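You operate a simulated robot arm through the tools that you are given. There is no shell and no other tool.

The job below is to be done with a simulated robot arm. You get a single attempt, and the scene is never put back.

JOB
Swap the middle conveyor's blue can for the pink one on its shelf.
Fine: belt switch Off first; blue can into the blue bin; then close the row up at the gate with the yellow button and set the switch to Line. Set down upright: blue can.

Only the result counts: the job must be done as asked and must still hold three seconds after the hand-in. Knocking over, shifting, dropping, spilling or breaking anything else fails it.

ROBOT AND FRAMES
A 6-joint arm with a two-finger gripper, fixed in place. Base frame: the origin is at the foot of the arm, x ahead of it, y to its left, z up. Lengths are in mm, angles in degrees, forces in N, time in s.
With the tool pointing down near the work surface it reaches from about 140 to 660 mm from the base axis. Its first joint turns from -66.0 to 66.0 degrees. Payload 2.45 kg.
Tool frame: the origin (TCP) lies between the finger pads and is the grasp point; the fingertips stand 30 mm ahead of it; z points along the fingers, y is the line along which they close. Largest opening 106 mm; the body of the gripper starts 79 mm behind the TCP.
Orientation is that of the tool frame in the base frame, as [roll, pitch, yaw] about the fixed x, y, z axes, in that order (R = Rz(yaw) Ry(pitch) Rx(roll)). With the fingers straight down and closing along the base's y, the tool's x points along the base's -x, its y along +y and its z along -z.

CONTROLS
- The arm moves only by the tool nudge_tool. Its argument "series" is a list of rows, each an object (a shift or turn left out is 0, a gripper value left out holds the last) with "delta_rot": the turn, a rotation vector about the base's x, y, z in degrees, a list of three; "translation": the shift along the base's x, y, z in m, a list of three; "claw": the closure in counts, from 0 (fully open) to 255 (shut). In form: [{"delta_rot": [wx, wy, wz], "translation": [tx, ty, tz], "claw": claw}, ...]. A call has 1 to 20 rows; each row is the pose to reach, as a shift and turn from the pose commanded when the call began. A row lasts 0.2 s, in which the tool goes at most 50 mm and 8.6 degrees; a call with a longer step from one row to the next is refused whole, and so is a gripper value outside its range. A pose out of reach is approached as far as the arm can. The call stops where the force on the tool passes 90 N (or 10 N more than at its start, if that is more) or the arm is blocked; 0.2 s more then pass. The fingers move at their own pace (about 153 mm/s each) and stop on an object; they squeeze with about 31 N. The grip force told is the motor's: it shows also when the fingers shut on nothing. Time passes only in rows, and 0.2 s behind the last, so rows that repeat a pose let the fingers close. It gives the time, the measured TCP pose, the force on the tool (base axes), the opening and the grip force at its end, in the units of the frame above (readings bear some noise), with the torque about the TCP (base axes, N m) and any sound that the robot's microphone picked up.
- Cameras (640 x 400 px; columns grow to the right, rows downward): "scene" is fixed at [80.5, 434.6, 1413.4]; the picture's right is [-0.49, -0.87, 0.00], its down [-0.43, 0.24, -0.87] and it looks along [0.76, -0.43, -0.49] (base axes); focal length 248 px, centre (320, 200). "wrist" rides on the gripper at [76, -2, -106] in the tool frame; the picture's right is [0.02, 1.00, 0.00], its down [-0.78, 0.02, -0.62] and it looks along [-0.62, 0.01, 0.78] (tool axes); focal length 247 px, centre (320, 200). There is no depth. A picture from a camera that has moved, and an enlarged one, comes with that camera's place and axes in the base frame and with its lens.
- camera(camera): a new picture of that camera. The clock stands still meanwhile.
- zoom(camera, box): a new picture of the part [left, top, right, bottom] of that camera's present view, enlarged. The clock stands still meanwhile.
- finish_job(): hands the job in; it is judged then, once.

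Nothing tells you positions but the pictures and the camera data. Unless the task says otherwise, let go and move clear before handing in.

The tools are called after "Call:" as a command line: name --argument value ..., lists and objects as JSON in quotes. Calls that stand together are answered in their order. nudge_tool: Moves the arm, as the interface text tells. Its arguments: {"type":"object","properties":{"series":{"type":"array"}},"required":["series"]} The other tools are called the same way: camera (camera) takes a picture; zoom (camera, box) takes an enlarged picture of a part of a camera's view; finish_job () hands the job in.

At the start:

```text
t: 0.0
position: [342.4, 75.3, 1280.7]
tool_rot: [179.9, 0.0, -180.0]
contact_force: [-0.1, -0.7, 0.1]
torque: [-0.01, -0.03, 0.01]
finger_gap: 105.9
grasp_force: 0.1
```

scene: 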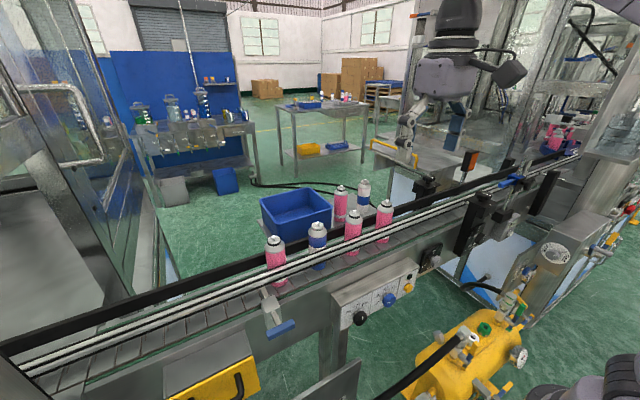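
wrist: 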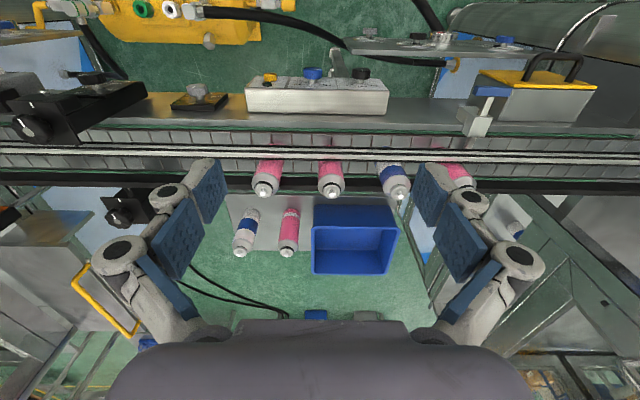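

I see a conveyor with a row of cans (pink, blue, pink, pink), a shelf behind it with a pink and a blue can and a blue bin, and a control box with a switch and buttons. I'll look closer before moving.

Call:
zoom --camera "scene" --box '[240, 170, 440, 295]'

Call:
zoom --camera "scene" --box '[320, 240, 450, 340]'

Call:
zoom --camera "wrist" --box '[200, 40, 500, 220]'

Call:
zoom --camera "wrist" --box '[200, 130, 440, 280]'

```text
3.20 times, centred on (340, 232) of scene
camera zoom: at [80.5, 434.6, 1413.4], right [-0.49, -0.87, 0.0], down [-0.43, 0.24, -0.87], along [0.76, -0.43, -0.49], focal length 794 px, centre (256, 96)
```

zoom: 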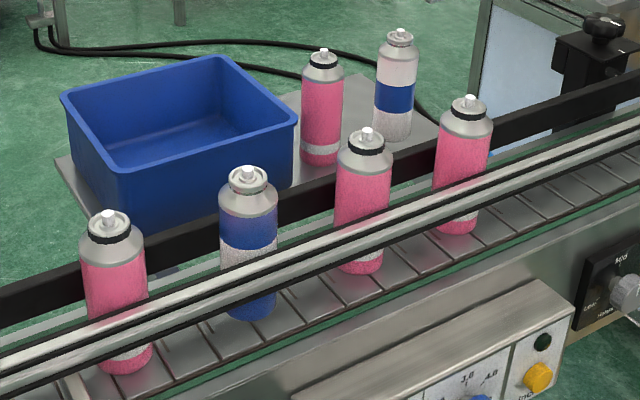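

```text
4.00 times, centred on (385, 290) of scene
camera zoom: at [80.5, 434.6, 1413.4], right [-0.49, -0.87, 0.0], down [-0.43, 0.24, -0.87], along [0.76, -0.43, -0.49], focal length 992 px, centre (60, -160)
```

zoom: 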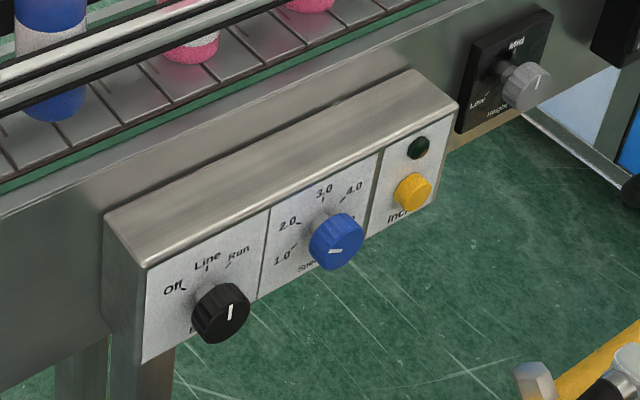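

```text
2.13 times, centred on (350, 130) of wrist
camera zoom: at [265.7, 73.4, 1386.8], right [-0.02, 1.0, 0.0], down [0.78, 0.02, 0.62], along [0.62, 0.01, -0.78], focal length 527 px, centre (256, 349)
```

zoom: 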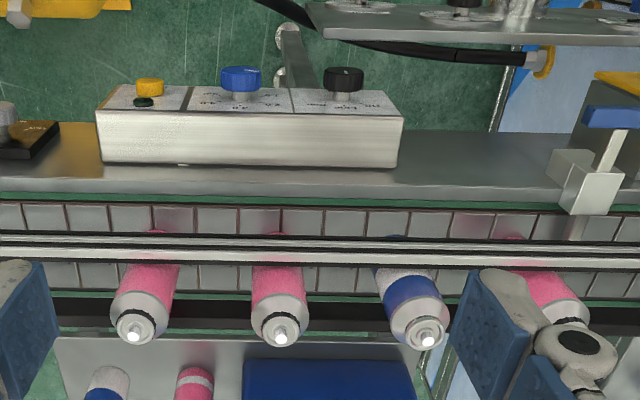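

```text
2.67 times, centred on (320, 205) of wrist
camera zoom: at [265.7, 73.4, 1386.8], right [-0.02, 1.0, 0.0], down [0.78, 0.02, 0.62], along [0.62, 0.01, -0.78], focal length 659 px, centre (320, 187)
```

zoom: 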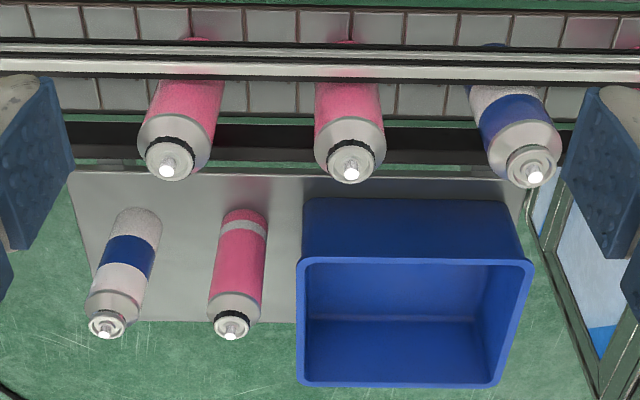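

The row on the belt reads, from +y to -y: pink, blue, pink, pink, and the panel carries a black switch, a blue speed knob and a yellow button. I need to find the gate and read the switch setting, so I'll zoom in on more parts.

Call:
zoom --camera "scene" --box '[400, 130, 600, 255]'

Call:
zoom --camera "scene" --box '[335, 280, 415, 330]'

Call:
zoom --camera "scene" --box '[140, 230, 340, 355]'

Call:
zoom --camera "wrist" --box '[0, 50, 240, 200]'

Call:
zoom --camera "wrist" --box '[400, 20, 640, 170]'

```text
3.20 times, centred on (500, 192) of scene
camera zoom: at [80.5, 434.6, 1413.4], right [-0.49, -0.87, 0.0], down [-0.43, 0.24, -0.87], along [0.76, -0.43, -0.49], focal length 794 px, centre (-256, 224)
```

zoom: 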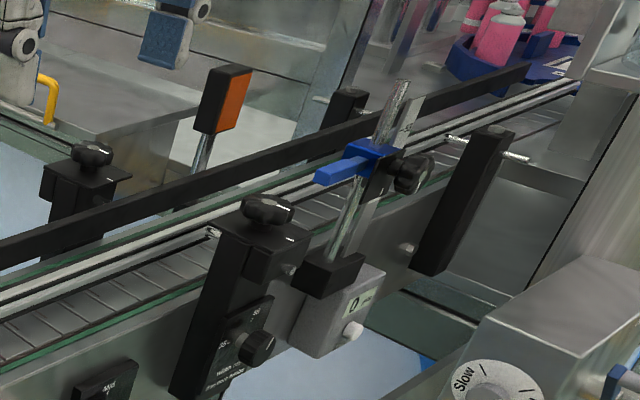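

```text
8.00 times, centred on (375, 305) of scene
camera zoom: at [80.5, 434.6, 1413.4], right [-0.49, -0.87, 0.0], down [-0.43, 0.24, -0.87], along [0.76, -0.43, -0.49], focal length 1984 px, centre (-120, -640)
```

zoom: 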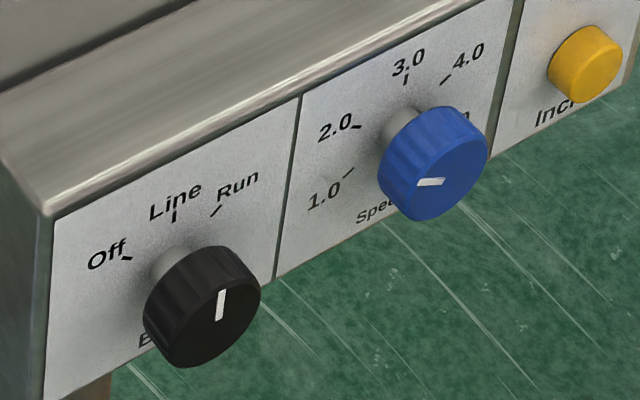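

```text
3.20 times, centred on (240, 292) of scene
camera zoom: at [80.5, 434.6, 1413.4], right [-0.49, -0.87, 0.0], down [-0.43, 0.24, -0.87], along [0.76, -0.43, -0.49], focal length 794 px, centre (576, -96)
```

zoom: 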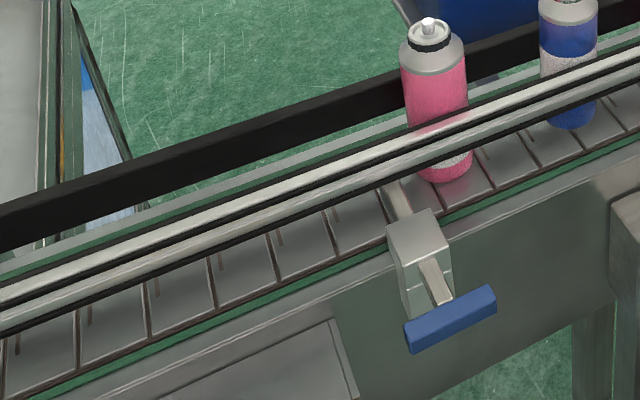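

```text
2.67 times, centred on (120, 125) of wrist
camera zoom: at [265.7, 73.4, 1386.8], right [-0.02, 1.0, 0.0], down [0.78, 0.02, 0.62], along [0.62, 0.01, -0.78], focal length 659 px, centre (853, 400)
```

zoom: 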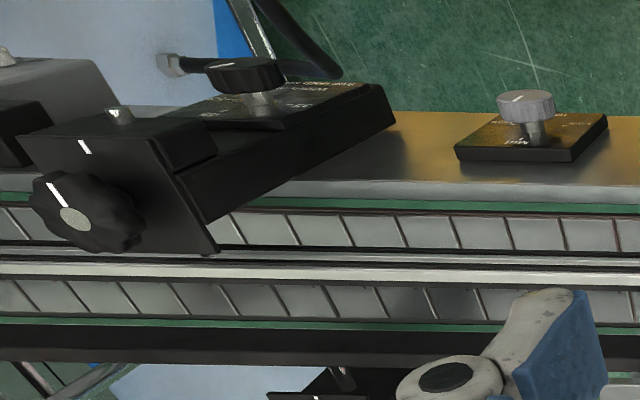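

```text
2.67 times, centred on (520, 95) of wrist
camera zoom: at [265.7, 73.4, 1386.8], right [-0.02, 1.0, 0.0], down [0.78, 0.02, 0.62], along [0.62, 0.01, -0.78], focal length 659 px, centre (-213, 480)
```

zoom: 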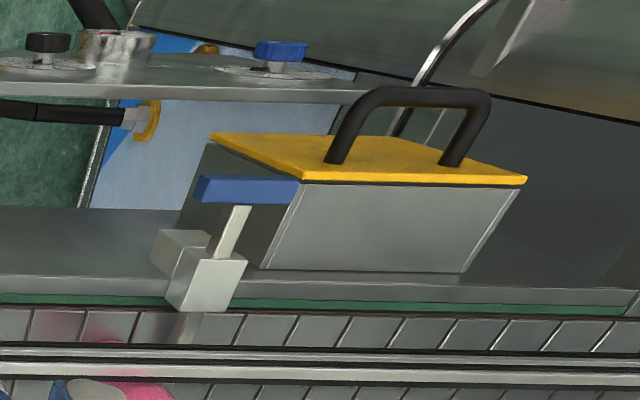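

The switch is at Line now, with the black knob at about (370, 154, 857) on a near-vertical panel facing -x and the yellow button at about (381, -23, 853). Blue's top is near (494, 203, 1080); the bin and the shelf pink stand at roughly x 650–820. I'll tilt the tool forward and come nearer to the panel to see it better, staying well clear.

Call:
nudge_tool --series '[{"translation": [-0.015, 0.005, -0.02], "delta_rot": [0, -5, 0], "claw": 0}, {"translation": [-0.03, 0.01, -0.05], "delta_rot": [0, -11, 0]}, {"translation": [-0.045, 0.015, -0.08], "delta_rot": [0, -17, 0]}, {"translation": [-0.06, 0.02, -0.11], "delta_rot": [0, -23, 0]}, {"translation": [-0.075, 0.025, -0.14], "delta_rot": [0, -29, 0]}, {"translation": [-0.09, 0.03, -0.17], "delta_rot": [0, -35, 0]}, {"translation": [-0.1, 0.03, -0.2], "delta_rot": [0, -40, 0]}, {"translation": [-0.11, 0.03, -0.23], "delta_rot": [0, -45, 0]}]'

Call:
camera --camera "scene"

Call:
camera --camera "wrist"

```text
t: 1.8
position: [239.7, 115.1, 1050.5]
tool_rot: [-180.0, 45.2, 179.9]
contact_force: [0.3, -0.1, -0.6]
torque: [-0.04, 0.02, -0.01]
finger_gap: 105.8
grasp_force: 0.0
out of reach, approached as far as the arm can: row 8
```

```text
taken
```

scene: 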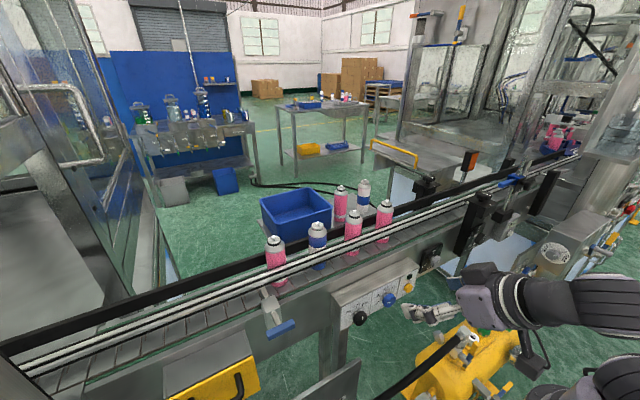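

```text
taken
camera wrist: at [110.0, 115.2, 1070.0], right [-0.01, 1.0, -0.02], down [0.11, 0.02, 0.99], along [0.99, 0.01, -0.11], focal length 247 px, centre (320, 200)
```

wrist: 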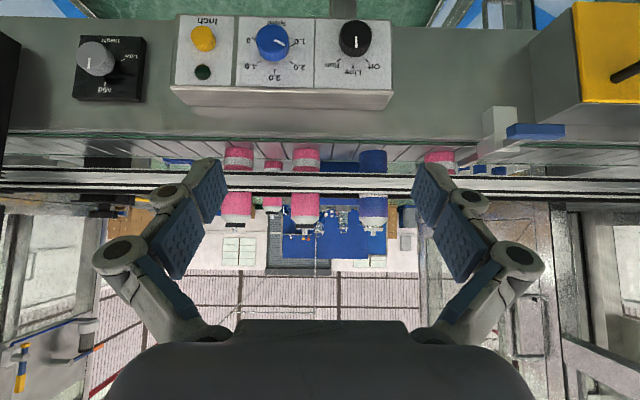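

The panel is clear now: the yellow button is labelled "Inch" and the black switch has Off / Line / Run. I'll zoom in on the panel and the row.

Call:
zoom --camera "wrist" --box '[160, 0, 420, 120]'

Call:
zoom --camera "wrist" --box '[310, 10, 400, 80]'

Call:
zoom --camera "wrist" --box '[160, 120, 560, 260]'

Call:
zoom --camera "scene" --box '[400, 240, 640, 400]'

```text
2.46 times, centred on (290, 60) of wrist
camera zoom: at [110.0, 115.2, 1070.0], right [-0.01, 1.0, -0.02], down [0.11, 0.02, 0.99], along [0.99, 0.01, -0.11], focal length 608 px, centre (394, 545)
```

zoom: 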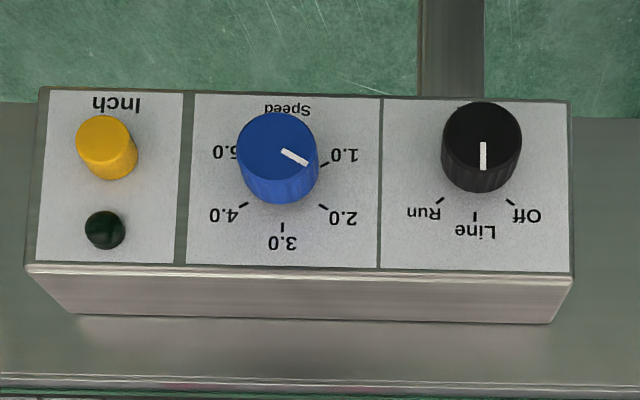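

```text
5.71 times, centred on (355, 45) of wrist
camera zoom: at [110.0, 115.2, 1070.0], right [-0.01, 1.0, -0.02], down [0.11, 0.02, 0.99], along [0.99, 0.01, -0.11], focal length 1411 px, centre (120, 1086)
```

zoom: 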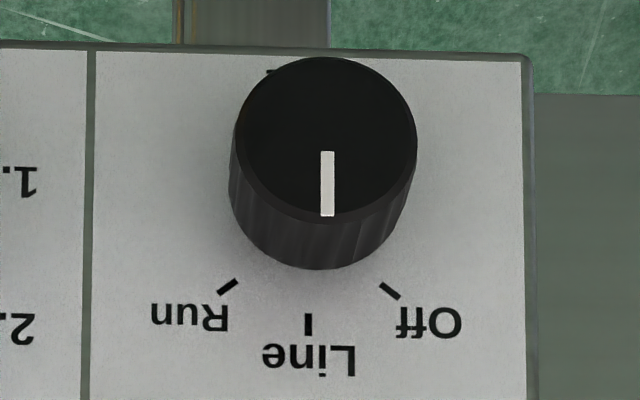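

```text
1.60 times, centred on (360, 190) of wrist
camera zoom: at [110.0, 115.2, 1070.0], right [-0.01, 1.0, -0.02], down [0.11, 0.02, 0.99], along [0.99, 0.01, -0.11], focal length 395 px, centre (256, 216)
```

zoom: 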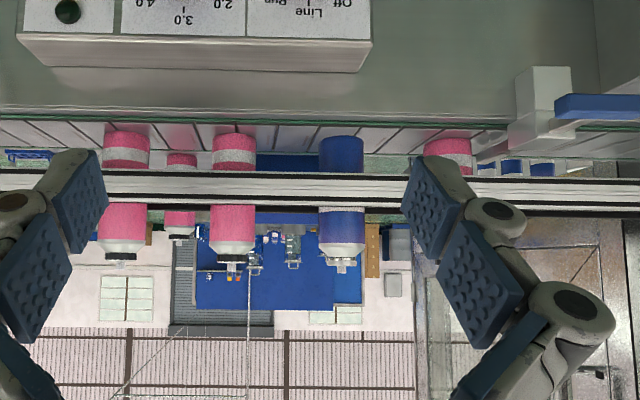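

```text
2.50 times, centred on (520, 320) of scene
camera zoom: at [80.5, 434.6, 1413.4], right [-0.49, -0.87, 0.0], down [-0.43, 0.24, -0.87], along [0.76, -0.43, -0.49], focal length 620 px, centre (-180, -100)
```

zoom: 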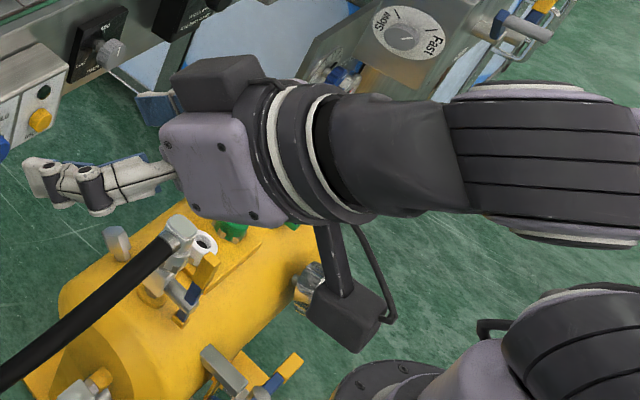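

The panel is vertical at about x=389; the black knob's axis is at about y=155, z=852, its face at x≈366, roughly 37 mm across. Off lies about 49° toward +y, which is a negative turn about base x. I'll move up in front of the knob and test whether the arm can hold the tool more horizontal there.

Call:
nudge_tool --series '[{"translation": [0.02, 0.012, -0.03], "delta_rot": [0, 0, 0], "claw": 60}, {"translation": [0.04, 0.025, -0.06]}, {"translation": [0.055, 0.038, -0.1]}, {"translation": [0.065, 0.05, -0.14]}, {"translation": [0.065, 0.05, -0.18]}]'

Call:
camera --camera "wrist"

Call:
camera --camera "scene"

```text
t: 3.0
position: [310.3, 168.8, 907.6]
tool_rot: [-180.0, 45.0, -180.0]
contact_force: [0.7, -0.3, 0.3]
torque: [0.0, -0.01, -0.01]
finger_gap: 81.0
grasp_force: 0.0
out of reach, approached as far as the arm can: row 5
```

```text
taken
camera wrist: at [180.3, 167.1, 926.0], right [-0.01, 1.0, -0.02], down [0.11, 0.02, 0.99], along [0.99, 0.01, -0.11], focal length 247 px, centre (320, 200)
```

wrist: 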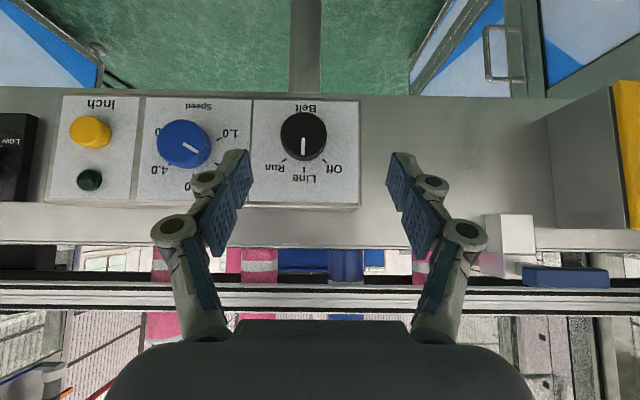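

```text
taken
```

scene: 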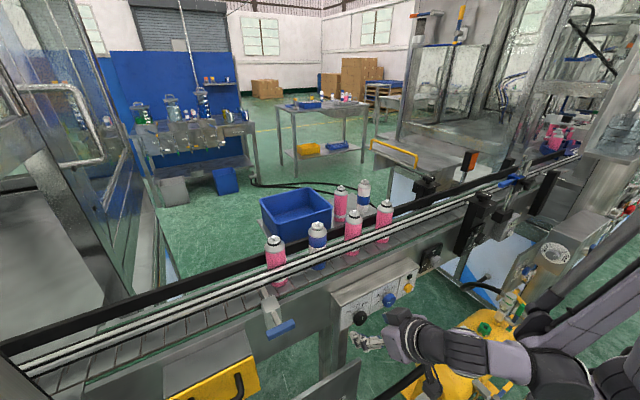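

The arm has an inner reach limit here, so I'll come in a little closer to the panel before tilting flatter. First I'll refine the knob position from this nearer view.

Call:
zoom --camera "wrist" --box '[240, 90, 370, 210]'

Call:
zoom --camera "wrist" --box '[40, 80, 180, 210]'

Call:
zoom --camera "scene" --box '[320, 260, 480, 360]'

```text
3.33 times, centred on (305, 150) of wrist
camera zoom: at [180.3, 167.1, 926.0], right [-0.01, 1.0, -0.02], down [0.11, 0.02, 0.99], along [0.99, 0.01, -0.11], focal length 823 px, centre (370, 367)
```

zoom: 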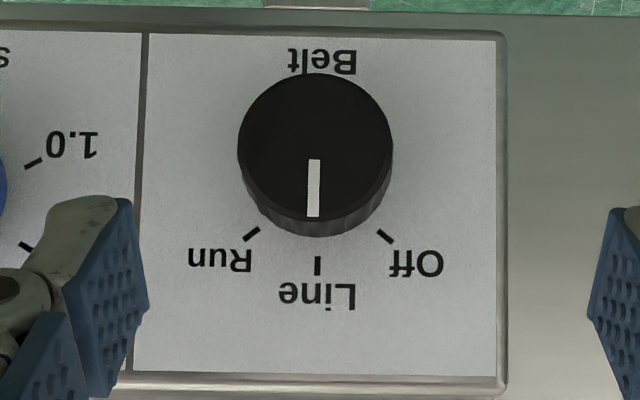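

```text
3.08 times, centred on (110, 145) of wrist
camera zoom: at [180.3, 167.1, 926.0], right [-0.01, 1.0, -0.02], down [0.11, 0.02, 0.99], along [0.99, 0.01, -0.11], focal length 760 px, centre (966, 369)
```

zoom: 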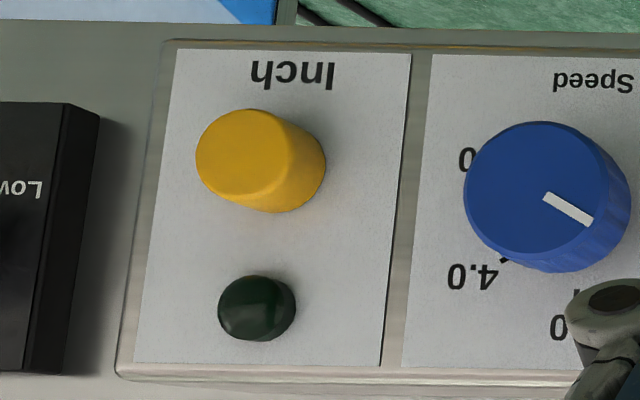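

```text
4.00 times, centred on (400, 310) of scene
camera zoom: at [80.5, 434.6, 1413.4], right [-0.49, -0.87, 0.0], down [-0.43, 0.24, -0.87], along [0.76, -0.43, -0.49], focal length 992 px, centre (0, -240)
```

zoom: 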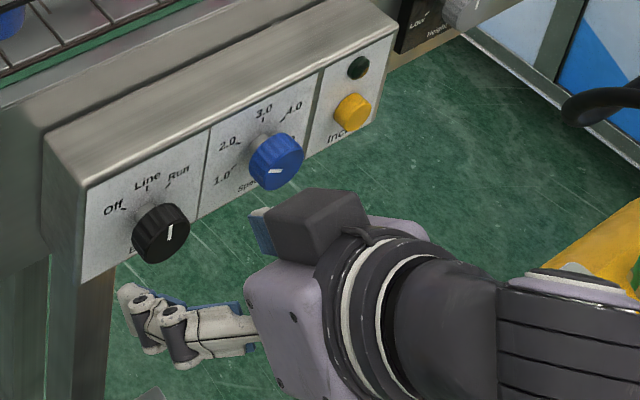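

The refined estimate puts the knob axis at y≈155.3, z≈854, with the face at x≈362 and the panel at x≈388. Next I'll move in line with it, short of the knob, and flatten the tool to about 70°.

Call:
nudge_tool --series '[{"translation": [0.012, -0.008, -0.01], "delta_rot": [0, -3, 0], "claw": 95}, {"translation": [0.015, -0.0135, -0.025], "delta_rot": [0, -9, 0]}, {"translation": [0.015, -0.0135, -0.04], "delta_rot": [0, -15, 0]}, {"translation": [0.015, -0.0135, -0.05], "delta_rot": [0, -20, 0]}, {"translation": [0.015, -0.0135, -0.0525], "delta_rot": [0, -25, 0]}]'

Call:
camera --camera "wrist"

Call:
zoom --camera "scene" --box '[320, 260, 480, 360]'

```text
t: 4.2
position: [343.0, 179.0, 989.3]
tool_rot: [179.9, 70.0, 179.8]
contact_force: [-0.3, -0.1, -1.2]
torque: [0.0, 0.01, 0.03]
finger_gap: 66.3
grasp_force: 0.0
out of reach, approached as far as the arm can: row 1, 2, 3, 4, 5
```

```text
taken
camera wrist: at [215.7, 177.9, 952.9], right [-0.01, 1.0, -0.02], down [-0.32, 0.02, 0.95], along [0.95, 0.01, 0.32], focal length 247 px, centre (320, 200)
```

wrist: 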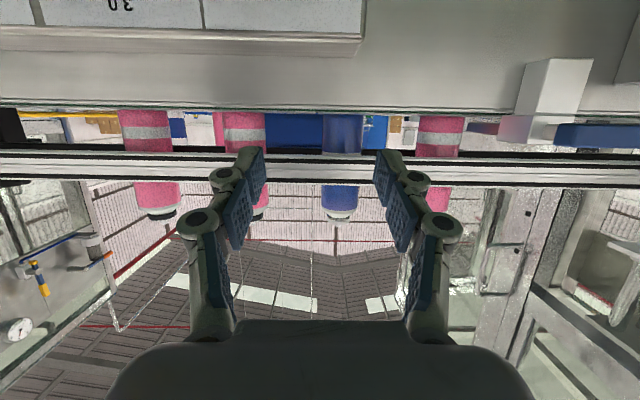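

```text
4.00 times, centred on (400, 310) of scene
camera zoom: at [80.6, 434.6, 1413.4], right [-0.49, -0.87, 0.0], down [-0.43, 0.24, -0.87], along [0.76, -0.43, -0.49], focal length 992 px, centre (0, -240)
```

zoom: 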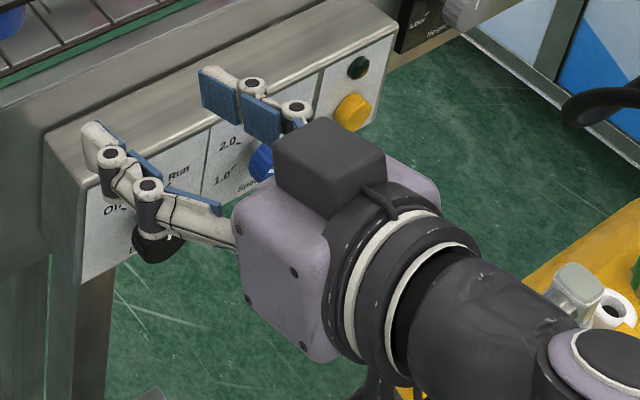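

The arm cannot go that flat here; it was pushed up to z≈989, touching nothing. About 45–50° tilt should be reachable at the knob, so I'll go back to 45° tilt and line up higher first.

Call:
nudge_tool --series '[{"translation": [-0.001, -0.004, -0.01], "delta_rot": [0, 6, 0]}, {"translation": [-0.002, -0.008, -0.02], "delta_rot": [0, 12, 0]}, {"translation": [-0.003, -0.012, -0.03], "delta_rot": [0, 18, 0]}, {"translation": [-0.004, -0.016, -0.04], "delta_rot": [0, 24, 0]}, {"translation": [-0.005, -0.02, -0.05], "delta_rot": [0, 24, 0]}]'

```text
t: 5.4
position: [336.5, 157.6, 940.5]
tool_rot: [179.9, 46.0, -180.0]
contact_force: [-0.2, 0.0, -0.6]
torque: [0.03, -0.03, 0.02]
finger_gap: 66.2
grasp_force: 0.1
```

The tilt is 46° and the reach is good. Now I'll descend in front of the knob with the fingers straddling it.

Call:
nudge_tool --series '[{"translation": [0.0015, -0.0023, -0.03]}, {"translation": [0.0015, -0.0023, -0.06]}, {"translation": [0.0015, -0.0023, -0.079]}, {"translation": [0.0015, -0.0023, -0.079]}]'

Call:
camera --camera "wrist"

Call:
zoom --camera "scene" --box '[320, 260, 480, 360]'

```text
t: 6.4
position: [343.4, 158.6, 906.2]
tool_rot: [-180.0, 46.0, -180.0]
contact_force: [-0.2, -0.1, 0.0]
torque: [0.01, -0.03, 0.01]
finger_gap: 66.4
grasp_force: 0.0
out of reach, approached as far as the arm can: row 2, 3, 4
```

```text
taken
camera wrist: at [213.3, 158.1, 923.4], right [-0.01, 1.0, -0.02], down [0.1, 0.02, 1.0], along [1.0, 0.01, -0.1], focal length 247 px, centre (320, 200)
```

wrist: 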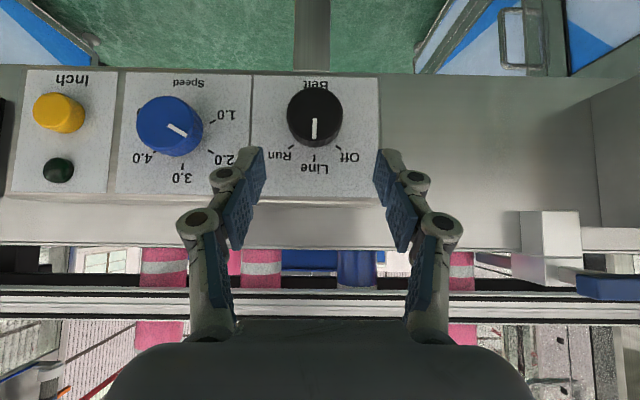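

```text
4.00 times, centred on (400, 310) of scene
camera zoom: at [80.5, 434.6, 1413.4], right [-0.49, -0.87, 0.0], down [-0.43, 0.24, -0.87], along [0.76, -0.43, -0.49], focal length 992 px, centre (0, -240)
```

zoom: 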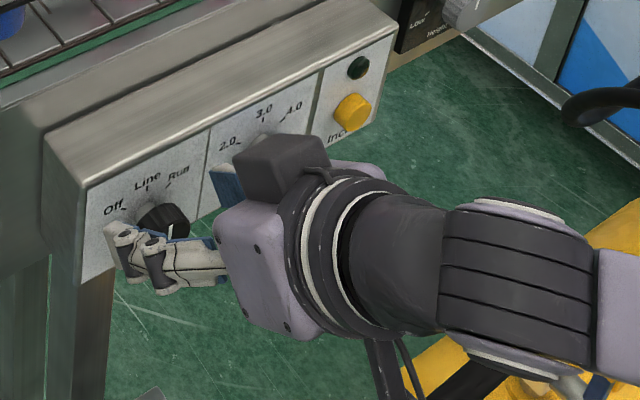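

The arm stopped short at z≈906 with this tilt. I'll look at the arm's shape to understand its limits before choosing another approach.

Call:
zoom --camera "scene" --box '[320, 200, 640, 400]'

```text
2.00 times, centred on (480, 300) of scene
camera zoom: at [80.5, 434.6, 1413.4], right [-0.49, -0.87, 0.0], down [-0.43, 0.24, -0.87], along [0.76, -0.43, -0.49], focal length 496 px, centre (0, 0)
```

zoom: 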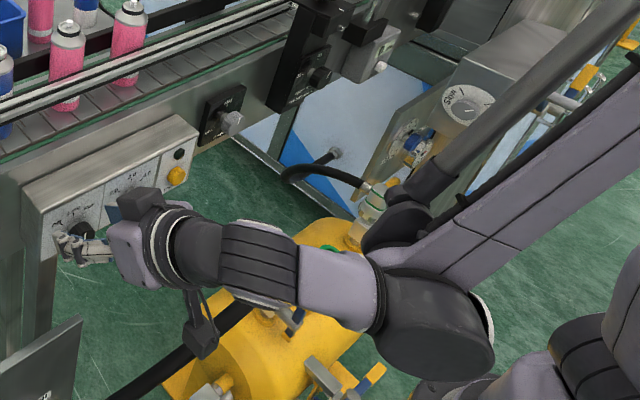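

The wrist joint sits about 340 mm behind the TCP, so a flat tool at the panel brings the wrist too near the shoulder. A steeper tool works instead: about 25° from vertical, rolled a little, gripping the round knob from above on both sides. I'll re-tilt and descend.

Call:
nudge_tool --series '[{"translation": [0.0, -0.001, 0.012], "delta_rot": [0, 7, 0]}, {"translation": [-0.002, -0.002, 0.018], "delta_rot": [0, 14, 0]}, {"translation": [-0.004, -0.003, 0.018], "delta_rot": [0, 21, 0]}, {"translation": [-0.004, -0.003, -0.01], "delta_rot": [0, 21, 0]}, {"translation": [-0.004, -0.0035, -0.04], "delta_rot": [0, 21, 0]}, {"translation": [-0.004, -0.0035, -0.04], "delta_rot": [0, 21, 0]}]'

Call:
camera --camera "wrist"

```text
t: 7.8
position: [340.3, 156.8, 862.0]
tool_rot: [-180.0, 25.0, 179.9]
contact_force: [-0.7, 0.1, -0.9]
torque: [-0.02, -0.04, 0.0]
finger_gap: 66.5
grasp_force: 0.1
```

```text
taken
camera wrist: at [224.9, 156.5, 924.0], right [-0.02, 1.0, -0.01], down [0.45, 0.02, 0.89], along [0.89, 0.01, -0.45], focal length 247 px, centre (320, 200)
```

wrist: 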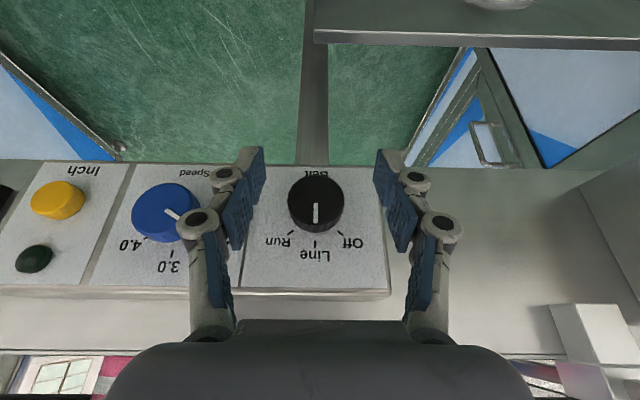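

I'm straddling the knob just short of it. I'll zoom in to measure the knob from here before closing in.

Call:
zoom --camera "wrist" --box '[230, 140, 410, 260]'

Call:
zoom --camera "scene" --box '[320, 270, 440, 345]'

```text
3.33 times, centred on (320, 200) of wrist
camera zoom: at [224.9, 156.5, 924.0], right [-0.02, 1.0, -0.01], down [0.45, 0.02, 0.89], along [0.89, 0.01, -0.45], focal length 823 px, centre (320, 200)
```

zoom: 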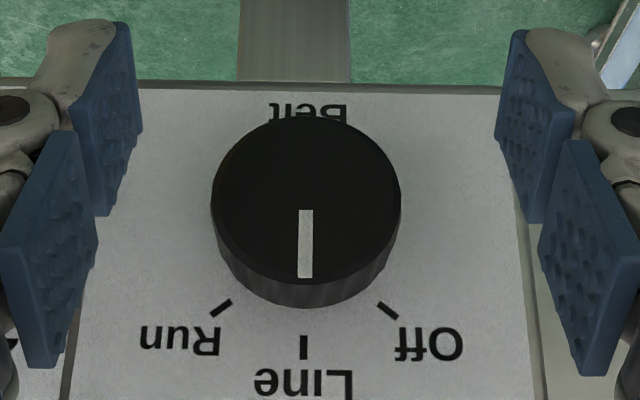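

```text
5.33 times, centred on (380, 308) of scene
camera zoom: at [80.5, 434.6, 1413.4], right [-0.49, -0.87, 0.0], down [-0.43, 0.24, -0.87], along [0.76, -0.43, -0.49], focal length 1322 px, centre (0, -373)
```

zoom: 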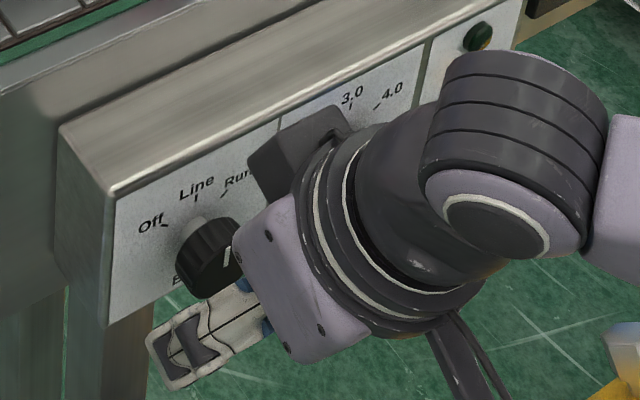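

The knob face centre measures (362, 155.3, 855.6) again, and the TCP sits about 3 mm too far in +y. I'll roll the tool +10° about x, shift and advance over the knob without closing yet.

Call:
nudge_tool --series '[{"translation": [0.0, -0.002, 0.0005], "delta_rot": [5, 0, 0]}, {"translation": [0.0, -0.004, 0.001], "delta_rot": [10, 0, 0]}, {"translation": [0.011, -0.004, 0.001], "delta_rot": [10, 0, 0]}, {"translation": [0.022, -0.004, 0.001], "delta_rot": [10, 0, 0]}, {"translation": [0.022, -0.004, 0.001], "delta_rot": [10, 0, 0]}]'

Call:
camera --camera "wrist"

Call:
zoom --camera "scene" --box '[320, 270, 440, 345]'

```text
t: 9.0
position: [362.1, 150.8, 863.4]
tool_rot: [169.0, 24.7, 175.4]
contact_force: [0.9, 0.1, -0.1]
torque: [-0.03, -0.02, 0.0]
finger_gap: 66.5
grasp_force: 0.0
```

```text
taken
camera wrist: at [247.1, 139.9, 926.0], right [-0.02, 0.99, 0.17], down [0.45, -0.14, 0.88], along [0.89, 0.09, -0.44], focal length 247 px, centre (320, 200)
```

wrist: 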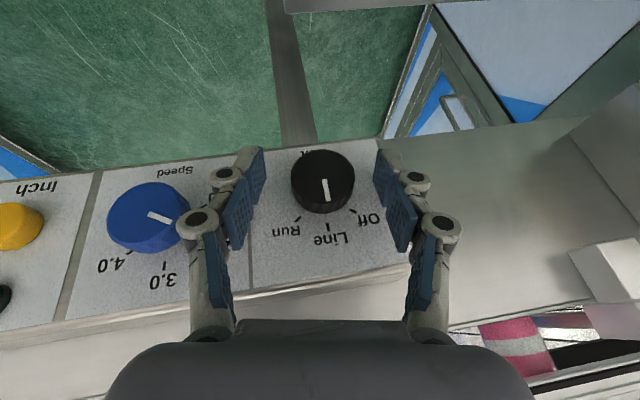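

```text
5.33 times, centred on (380, 308) of scene
camera zoom: at [80.6, 434.6, 1413.4], right [-0.49, -0.87, 0.0], down [-0.43, 0.24, -0.87], along [0.76, -0.43, -0.49], focal length 1322 px, centre (0, -373)
```

zoom: 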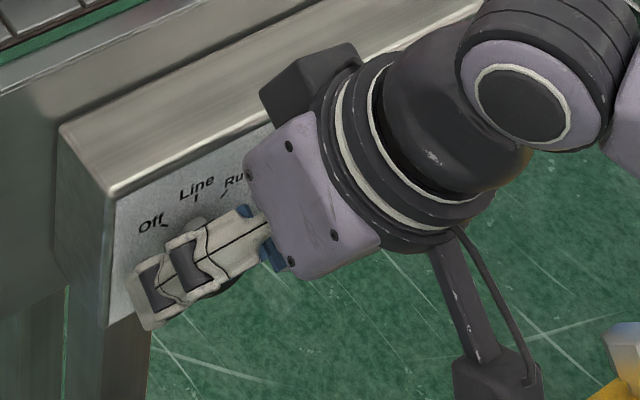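

The fingers straddle the knob nicely, with the knob about 2 mm toward +y of centre. I'll correct that by a small shift and then close on the knob.

Call:
nudge_tool --series '[{"translation": [0.0, 0.0015, -0.002], "claw": 95}, {"translation": [0.0, 0.0015, -0.002], "claw": 140}, {"translation": [0.0, 0.0015, -0.002], "claw": 180}, {"translation": [0.0, 0.0015, -0.002], "claw": 255}, {"translation": [0.0, 0.0015, -0.002], "claw": 255}]'

Call:
camera --camera "wrist"

```text
t: 10.2
position: [361.2, 155.4, 863.1]
tool_rot: [169.0, 24.5, 175.4]
contact_force: [-1.6, -3.8, -2.6]
torque: [-0.02, -0.05, -0.09]
finger_gap: 34.3
grasp_force: 45.3
```

```text
taken
camera wrist: at [247.1, 141.9, 924.4], right [-0.02, 0.99, 0.16], down [0.45, -0.14, 0.88], along [0.89, 0.09, -0.44], focal length 247 px, centre (320, 200)
```

wrist: 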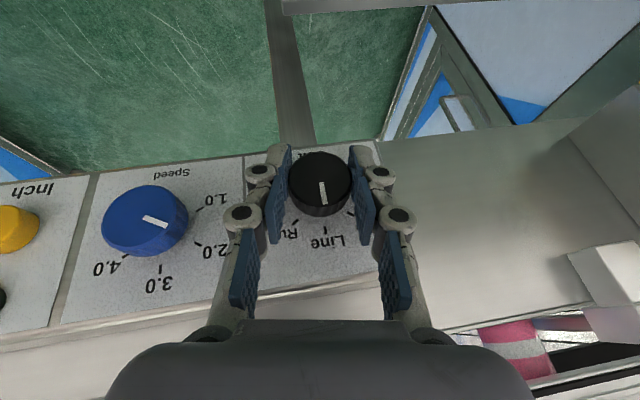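

The knob is gripped (34 mm across, low side force). I'll turn it toward Off, first about half the way, and check the forces.

Call:
nudge_tool --series '[{"translation": [0, 0.0009, 0.0001], "delta_rot": [-8, 0, 0], "claw": 255}, {"translation": [0, 0.0018, 0.0001], "delta_rot": [-16, 0, 0]}, {"translation": [0, 0.0027, -0.0001], "delta_rot": [-24, 0, 0]}, {"translation": [0, 0.0027, -0.0001], "delta_rot": [-24, 0, 0]}]'

Call:
camera --camera "wrist"

```text
t: 11.2
position: [362.1, 157.3, 865.0]
tool_rot: [-164.5, 24.2, -173.6]
contact_force: [0.2, -0.8, 6.1]
torque: [-0.03, -0.32, 0.03]
finger_gap: 34.3
grasp_force: 44.9
```

```text
taken
camera wrist: at [247.2, 172.0, 924.1], right [-0.02, 0.97, -0.25], down [0.45, 0.23, 0.86], along [0.89, -0.1, -0.44], focal length 247 px, centre (320, 200)
```

wrist: 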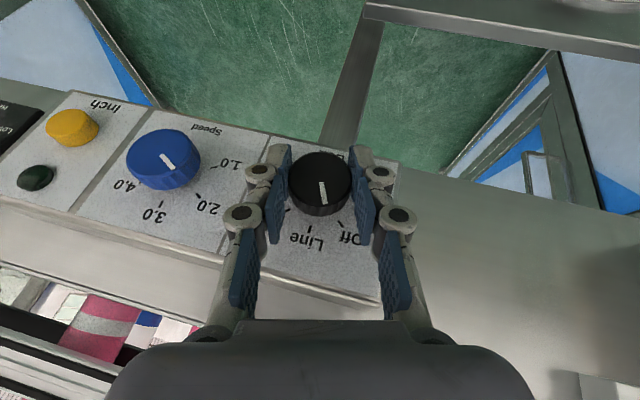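

The knob is following with low forces. I'll finish the turn to Off.

Call:
nudge_tool --series '[{"translation": [0, 0.0009, -0.0003], "delta_rot": [-8, 0, 0], "claw": 255}, {"translation": [0, 0.0017, -0.0007], "delta_rot": [-16, 0, 0]}, {"translation": [0, 0.0025, -0.0013], "delta_rot": [-24, 0, 0]}, {"translation": [0, 0.0026, -0.0014], "delta_rot": [-26, 0, 0]}, {"translation": [0, 0.0026, -0.0014], "delta_rot": [-26, 0, 0]}]'

Call:
zoom --camera "wrist" --box '[220, 120, 420, 260]'

Call:
camera --camera "scene"

```text
t: 12.4
position: [362.4, 161.4, 860.5]
tool_rot: [-137.1, 18.7, -163.3]
contact_force: [7.3, -7.5, -19.1]
torque: [0.02, -0.12, 0.06]
finger_gap: 34.5
grasp_force: 44.9
```

```text
2.86 times, centred on (320, 190) of wrist
camera zoom: at [247.2, 201.4, 910.4], right [-0.02, 0.76, -0.65], down [0.45, 0.59, 0.67], along [0.89, -0.28, -0.35], focal length 706 px, centre (320, 229)
```

zoom: 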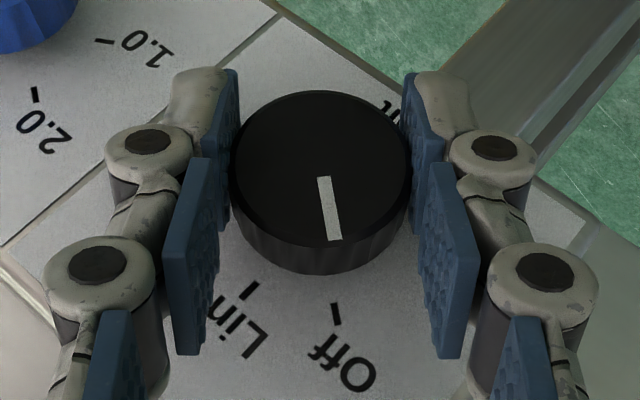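

```text
taken
```

scene: 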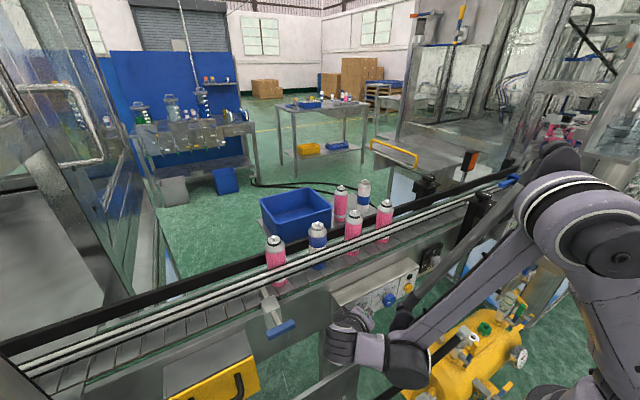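

The mark now points at Off. I'll open the fingers, back away along -x and check that it stays there.

Call:
nudge_tool --series '[{"translation": [0, 0, 0], "claw": 200}, {"translation": [0, 0, 0], "claw": 90}, {"translation": [0, 0, 0], "claw": 90}, {"translation": [-0.012, 0, 0], "claw": 90}, {"translation": [-0.025, 0, 0], "claw": 90}, {"translation": [-0.025, 0, 0], "claw": 90}]'

Call:
camera --camera "wrist"

Call:
zoom --camera "wrist" --box '[220, 120, 420, 260]'

```text
t: 13.8
position: [337.4, 159.7, 861.0]
tool_rot: [-137.3, 18.9, -163.3]
contact_force: [0.3, -0.3, -1.1]
torque: [0.01, 0.01, 0.0]
finger_gap: 68.5
grasp_force: 0.1
```

```text
taken
camera wrist: at [222.0, 201.0, 910.5], right [-0.02, 0.76, -0.65], down [0.45, 0.59, 0.67], along [0.89, -0.28, -0.35], focal length 247 px, centre (320, 200)
```

wrist: 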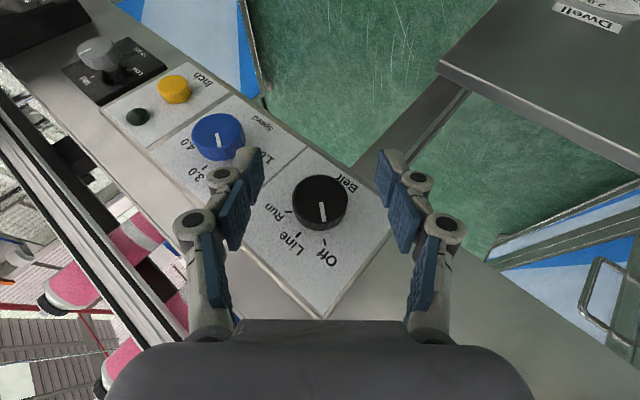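

```text
2.86 times, centred on (320, 190) of wrist
camera zoom: at [222.0, 201.0, 910.5], right [-0.02, 0.76, -0.65], down [0.45, 0.59, 0.67], along [0.89, -0.28, -0.35], focal length 706 px, centre (320, 229)
```

zoom: 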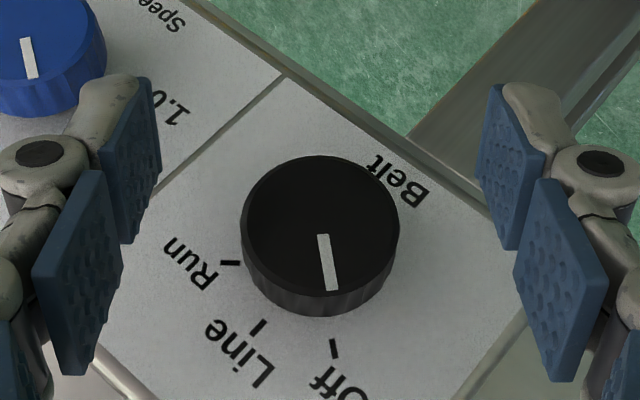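

The switch stays at Off and nothing else moved. Next comes the blue can at about (494, 203), with its neighbours ~107 mm away on each side, which leaves room for the fingers. I'll unroll the tool and rise above the row to look.

Call:
nudge_tool --series '[{"translation": [-0.005, -0.005, 0.02], "delta_rot": [8, 0, 0], "claw": 90}, {"translation": [-0.008, -0.005, 0.05], "delta_rot": [16, 0, 0]}, {"translation": [-0.008, -0.005, 0.09], "delta_rot": [24, 0, 0]}, {"translation": [-0.008, 0.0, 0.13], "delta_rot": [32, 0, 0]}, {"translation": [-0.008, 0.01, 0.17], "delta_rot": [40, 0, 0]}, {"translation": [-0.008, 0.02, 0.21], "delta_rot": [40, 0, 0]}, {"translation": [0.01, 0.03, 0.25], "delta_rot": [40, 0, 0]}, {"translation": [0.03, 0.04, 0.29], "delta_rot": [40, 0, 0]}, {"translation": [0.06, 0.044, 0.32], "delta_rot": [40, 0, 0]}]'

Call:
camera --camera "wrist"

Call:
camera --camera "scene"

```text
t: 15.8
position: [396.3, 202.5, 1185.3]
tool_rot: [-179.9, 25.0, 180.0]
contact_force: [0.2, 0.1, 0.3]
torque: [-0.02, 0.01, 0.02]
finger_gap: 68.4
grasp_force: 0.0
```

```text
taken
camera wrist: at [282.8, 202.1, 1247.5], right [-0.02, 1.0, -0.01], down [0.45, 0.02, 0.89], along [0.89, 0.01, -0.45], focal length 247 px, centre (320, 200)
```

wrist: 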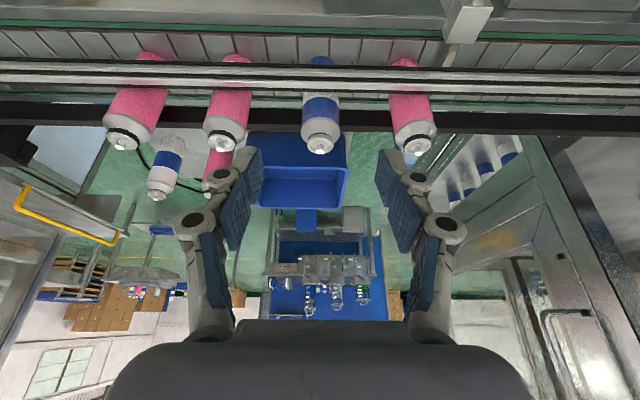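

```text
taken
```

scene: 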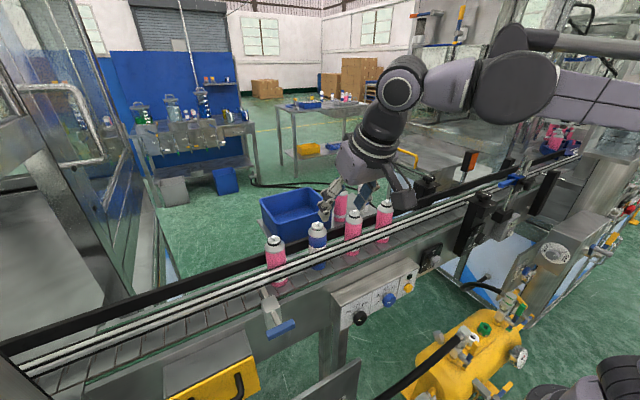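

Call:
zoom --camera "wrist" --box '[90, 30, 290, 210]'

Call:
zoom --camera "wrist" --box '[260, 30, 460, 210]'

Call:
zoom --camera "scene" --box '[240, 170, 400, 300]'

Call:
zoom --camera "wrist" --box '[380, 0, 580, 120]'

```text
2.22 times, centred on (190, 120) of wrist
camera zoom: at [282.8, 202.1, 1247.5], right [-0.02, 1.0, -0.01], down [0.45, 0.02, 0.89], along [0.89, 0.01, -0.45], focal length 549 px, centre (609, 378)
```

zoom: 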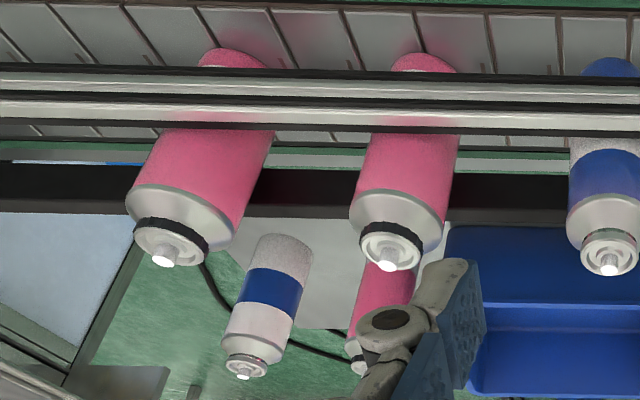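

```text
2.22 times, centred on (360, 120) of wrist
camera zoom: at [282.8, 202.1, 1247.5], right [-0.02, 1.0, -0.01], down [0.45, 0.02, 0.89], along [0.89, 0.01, -0.45], focal length 549 px, centre (231, 378)
```

zoom: 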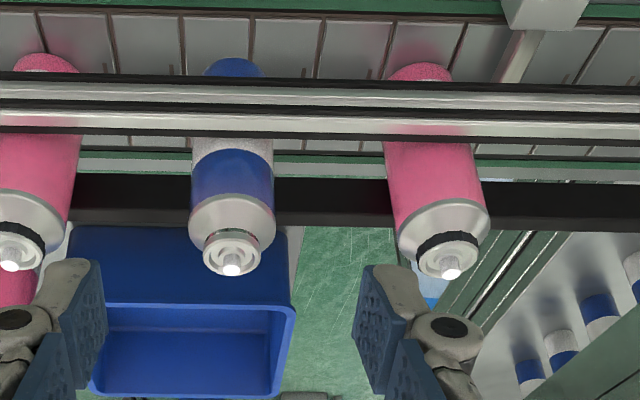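

```text
3.08 times, centred on (320, 235) of scene
camera zoom: at [80.5, 434.6, 1413.4], right [-0.49, -0.87, 0.0], down [-0.43, 0.24, -0.87], along [0.76, -0.43, -0.49], focal length 763 px, centre (320, 92)
```

zoom: 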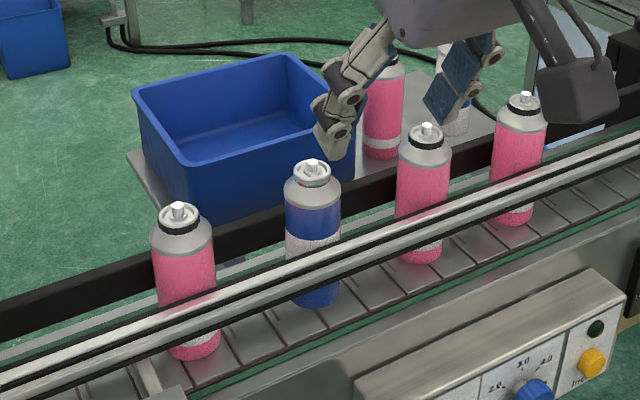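

```text
3.20 times, centred on (480, 60) of wrist
camera zoom: at [282.8, 202.1, 1247.5], right [-0.02, 1.0, -0.01], down [0.45, 0.02, 0.89], along [0.89, 0.01, -0.45], focal length 790 px, centre (-192, 648)
```

zoom: 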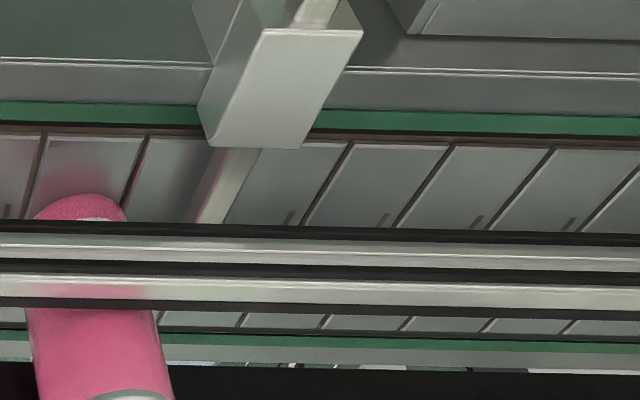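

Blue can: axis at about (498, 204), top z≈1076, belt z≈951; the rail tops are at z≈1020 on both sides. The gate bar crosses the belt about 29 mm beyond the first pink, in +y. I'll go above the blue can with the fingers straddling it in y, then check the alignment.

Call:
nudge_tool --series '[{"translation": [0.04, 0, 0]}, {"translation": [0.08, 0, 0]}, {"translation": [0.1015, 0, 0]}, {"translation": [0.1015, 0, -0.03]}, {"translation": [0.1015, 0, -0.06]}, {"translation": [0.1015, 0, -0.075]}, {"translation": [0.1015, 0, -0.075]}]'

Call:
camera --camera "wrist"

Call:
zoom --camera "scene" --box '[240, 170, 400, 300]'

```text
t: 17.4
position: [497.6, 202.9, 1106.7]
tool_rot: [-180.0, 25.1, 180.0]
contact_force: [0.0, 0.6, 0.2]
torque: [0.02, -0.01, -0.02]
finger_gap: 68.4
grasp_force: 0.1
```

```text
taken
camera wrist: at [384.1, 202.1, 1170.3], right [-0.02, 1.0, -0.01], down [0.45, 0.02, 0.89], along [0.89, 0.01, -0.45], focal length 247 px, centre (320, 200)
```

wrist: 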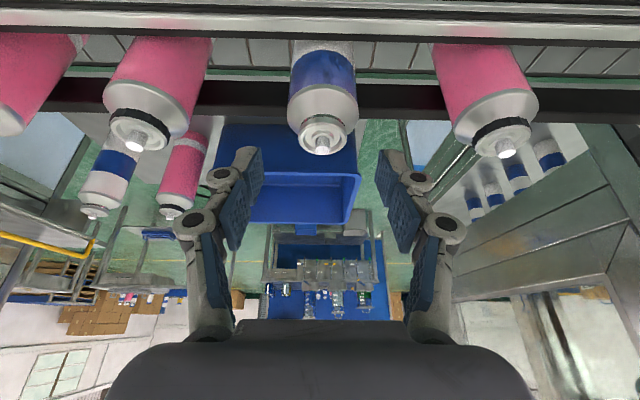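

```text
3.08 times, centred on (320, 235) of scene
camera zoom: at [80.5, 434.6, 1413.4], right [-0.49, -0.87, 0.0], down [-0.43, 0.24, -0.87], along [0.76, -0.43, -0.49], focal length 763 px, centre (320, 92)
```

zoom: 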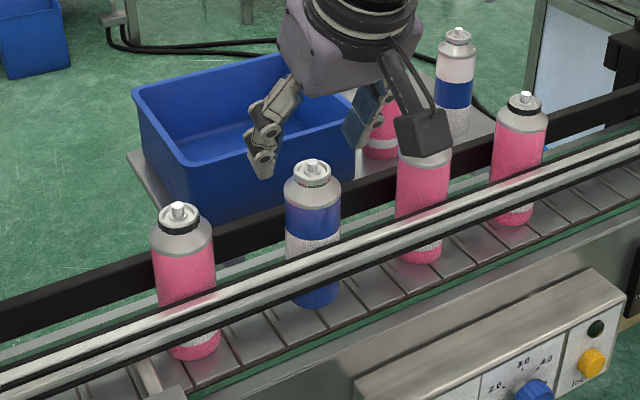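

The fingers straddle the blue can and it is centred. I'll go down to the upper body, with fingertips between the rails, and close.

Call:
nudge_tool --series '[{"translation": [0.001, 0, -0.02]}, {"translation": [0.001, 0, -0.04]}, {"translation": [0.001, 0, -0.055]}, {"translation": [0.001, 0, -0.062]}, {"translation": [0.001, 0, -0.062]}]'

Call:
camera --camera "wrist"

Call:
zoom --camera "scene" --box '[240, 170, 400, 300]'

```text
t: 18.6
position: [498.9, 203.4, 1044.9]
tool_rot: [-180.0, 24.9, 180.0]
contact_force: [0.1, -1.8, 0.2]
torque: [0.01, -0.01, 0.02]
finger_gap: 68.3
grasp_force: 0.0
```

```text
taken
camera wrist: at [384.4, 203.2, 1107.8], right [-0.02, 1.0, -0.01], down [0.45, 0.02, 0.89], along [0.89, 0.01, -0.45], focal length 247 px, centre (320, 200)
```

wrist: 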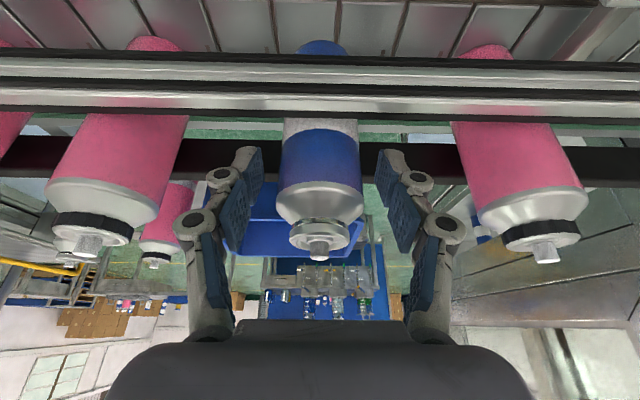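

```text
3.08 times, centred on (320, 235) of scene
camera zoom: at [80.5, 434.6, 1413.4], right [-0.49, -0.87, 0.0], down [-0.43, 0.24, -0.87], along [0.76, -0.43, -0.49], focal length 763 px, centre (320, 92)
```

zoom: 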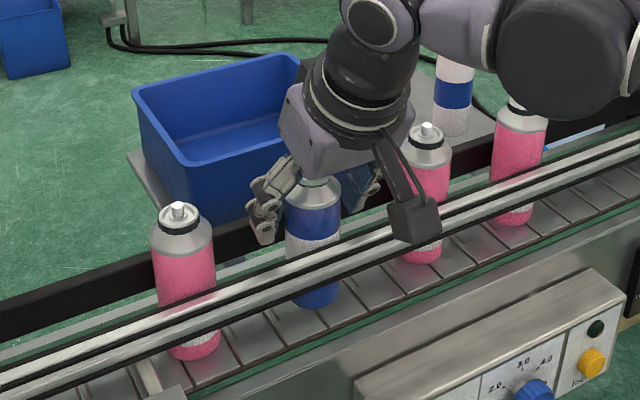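

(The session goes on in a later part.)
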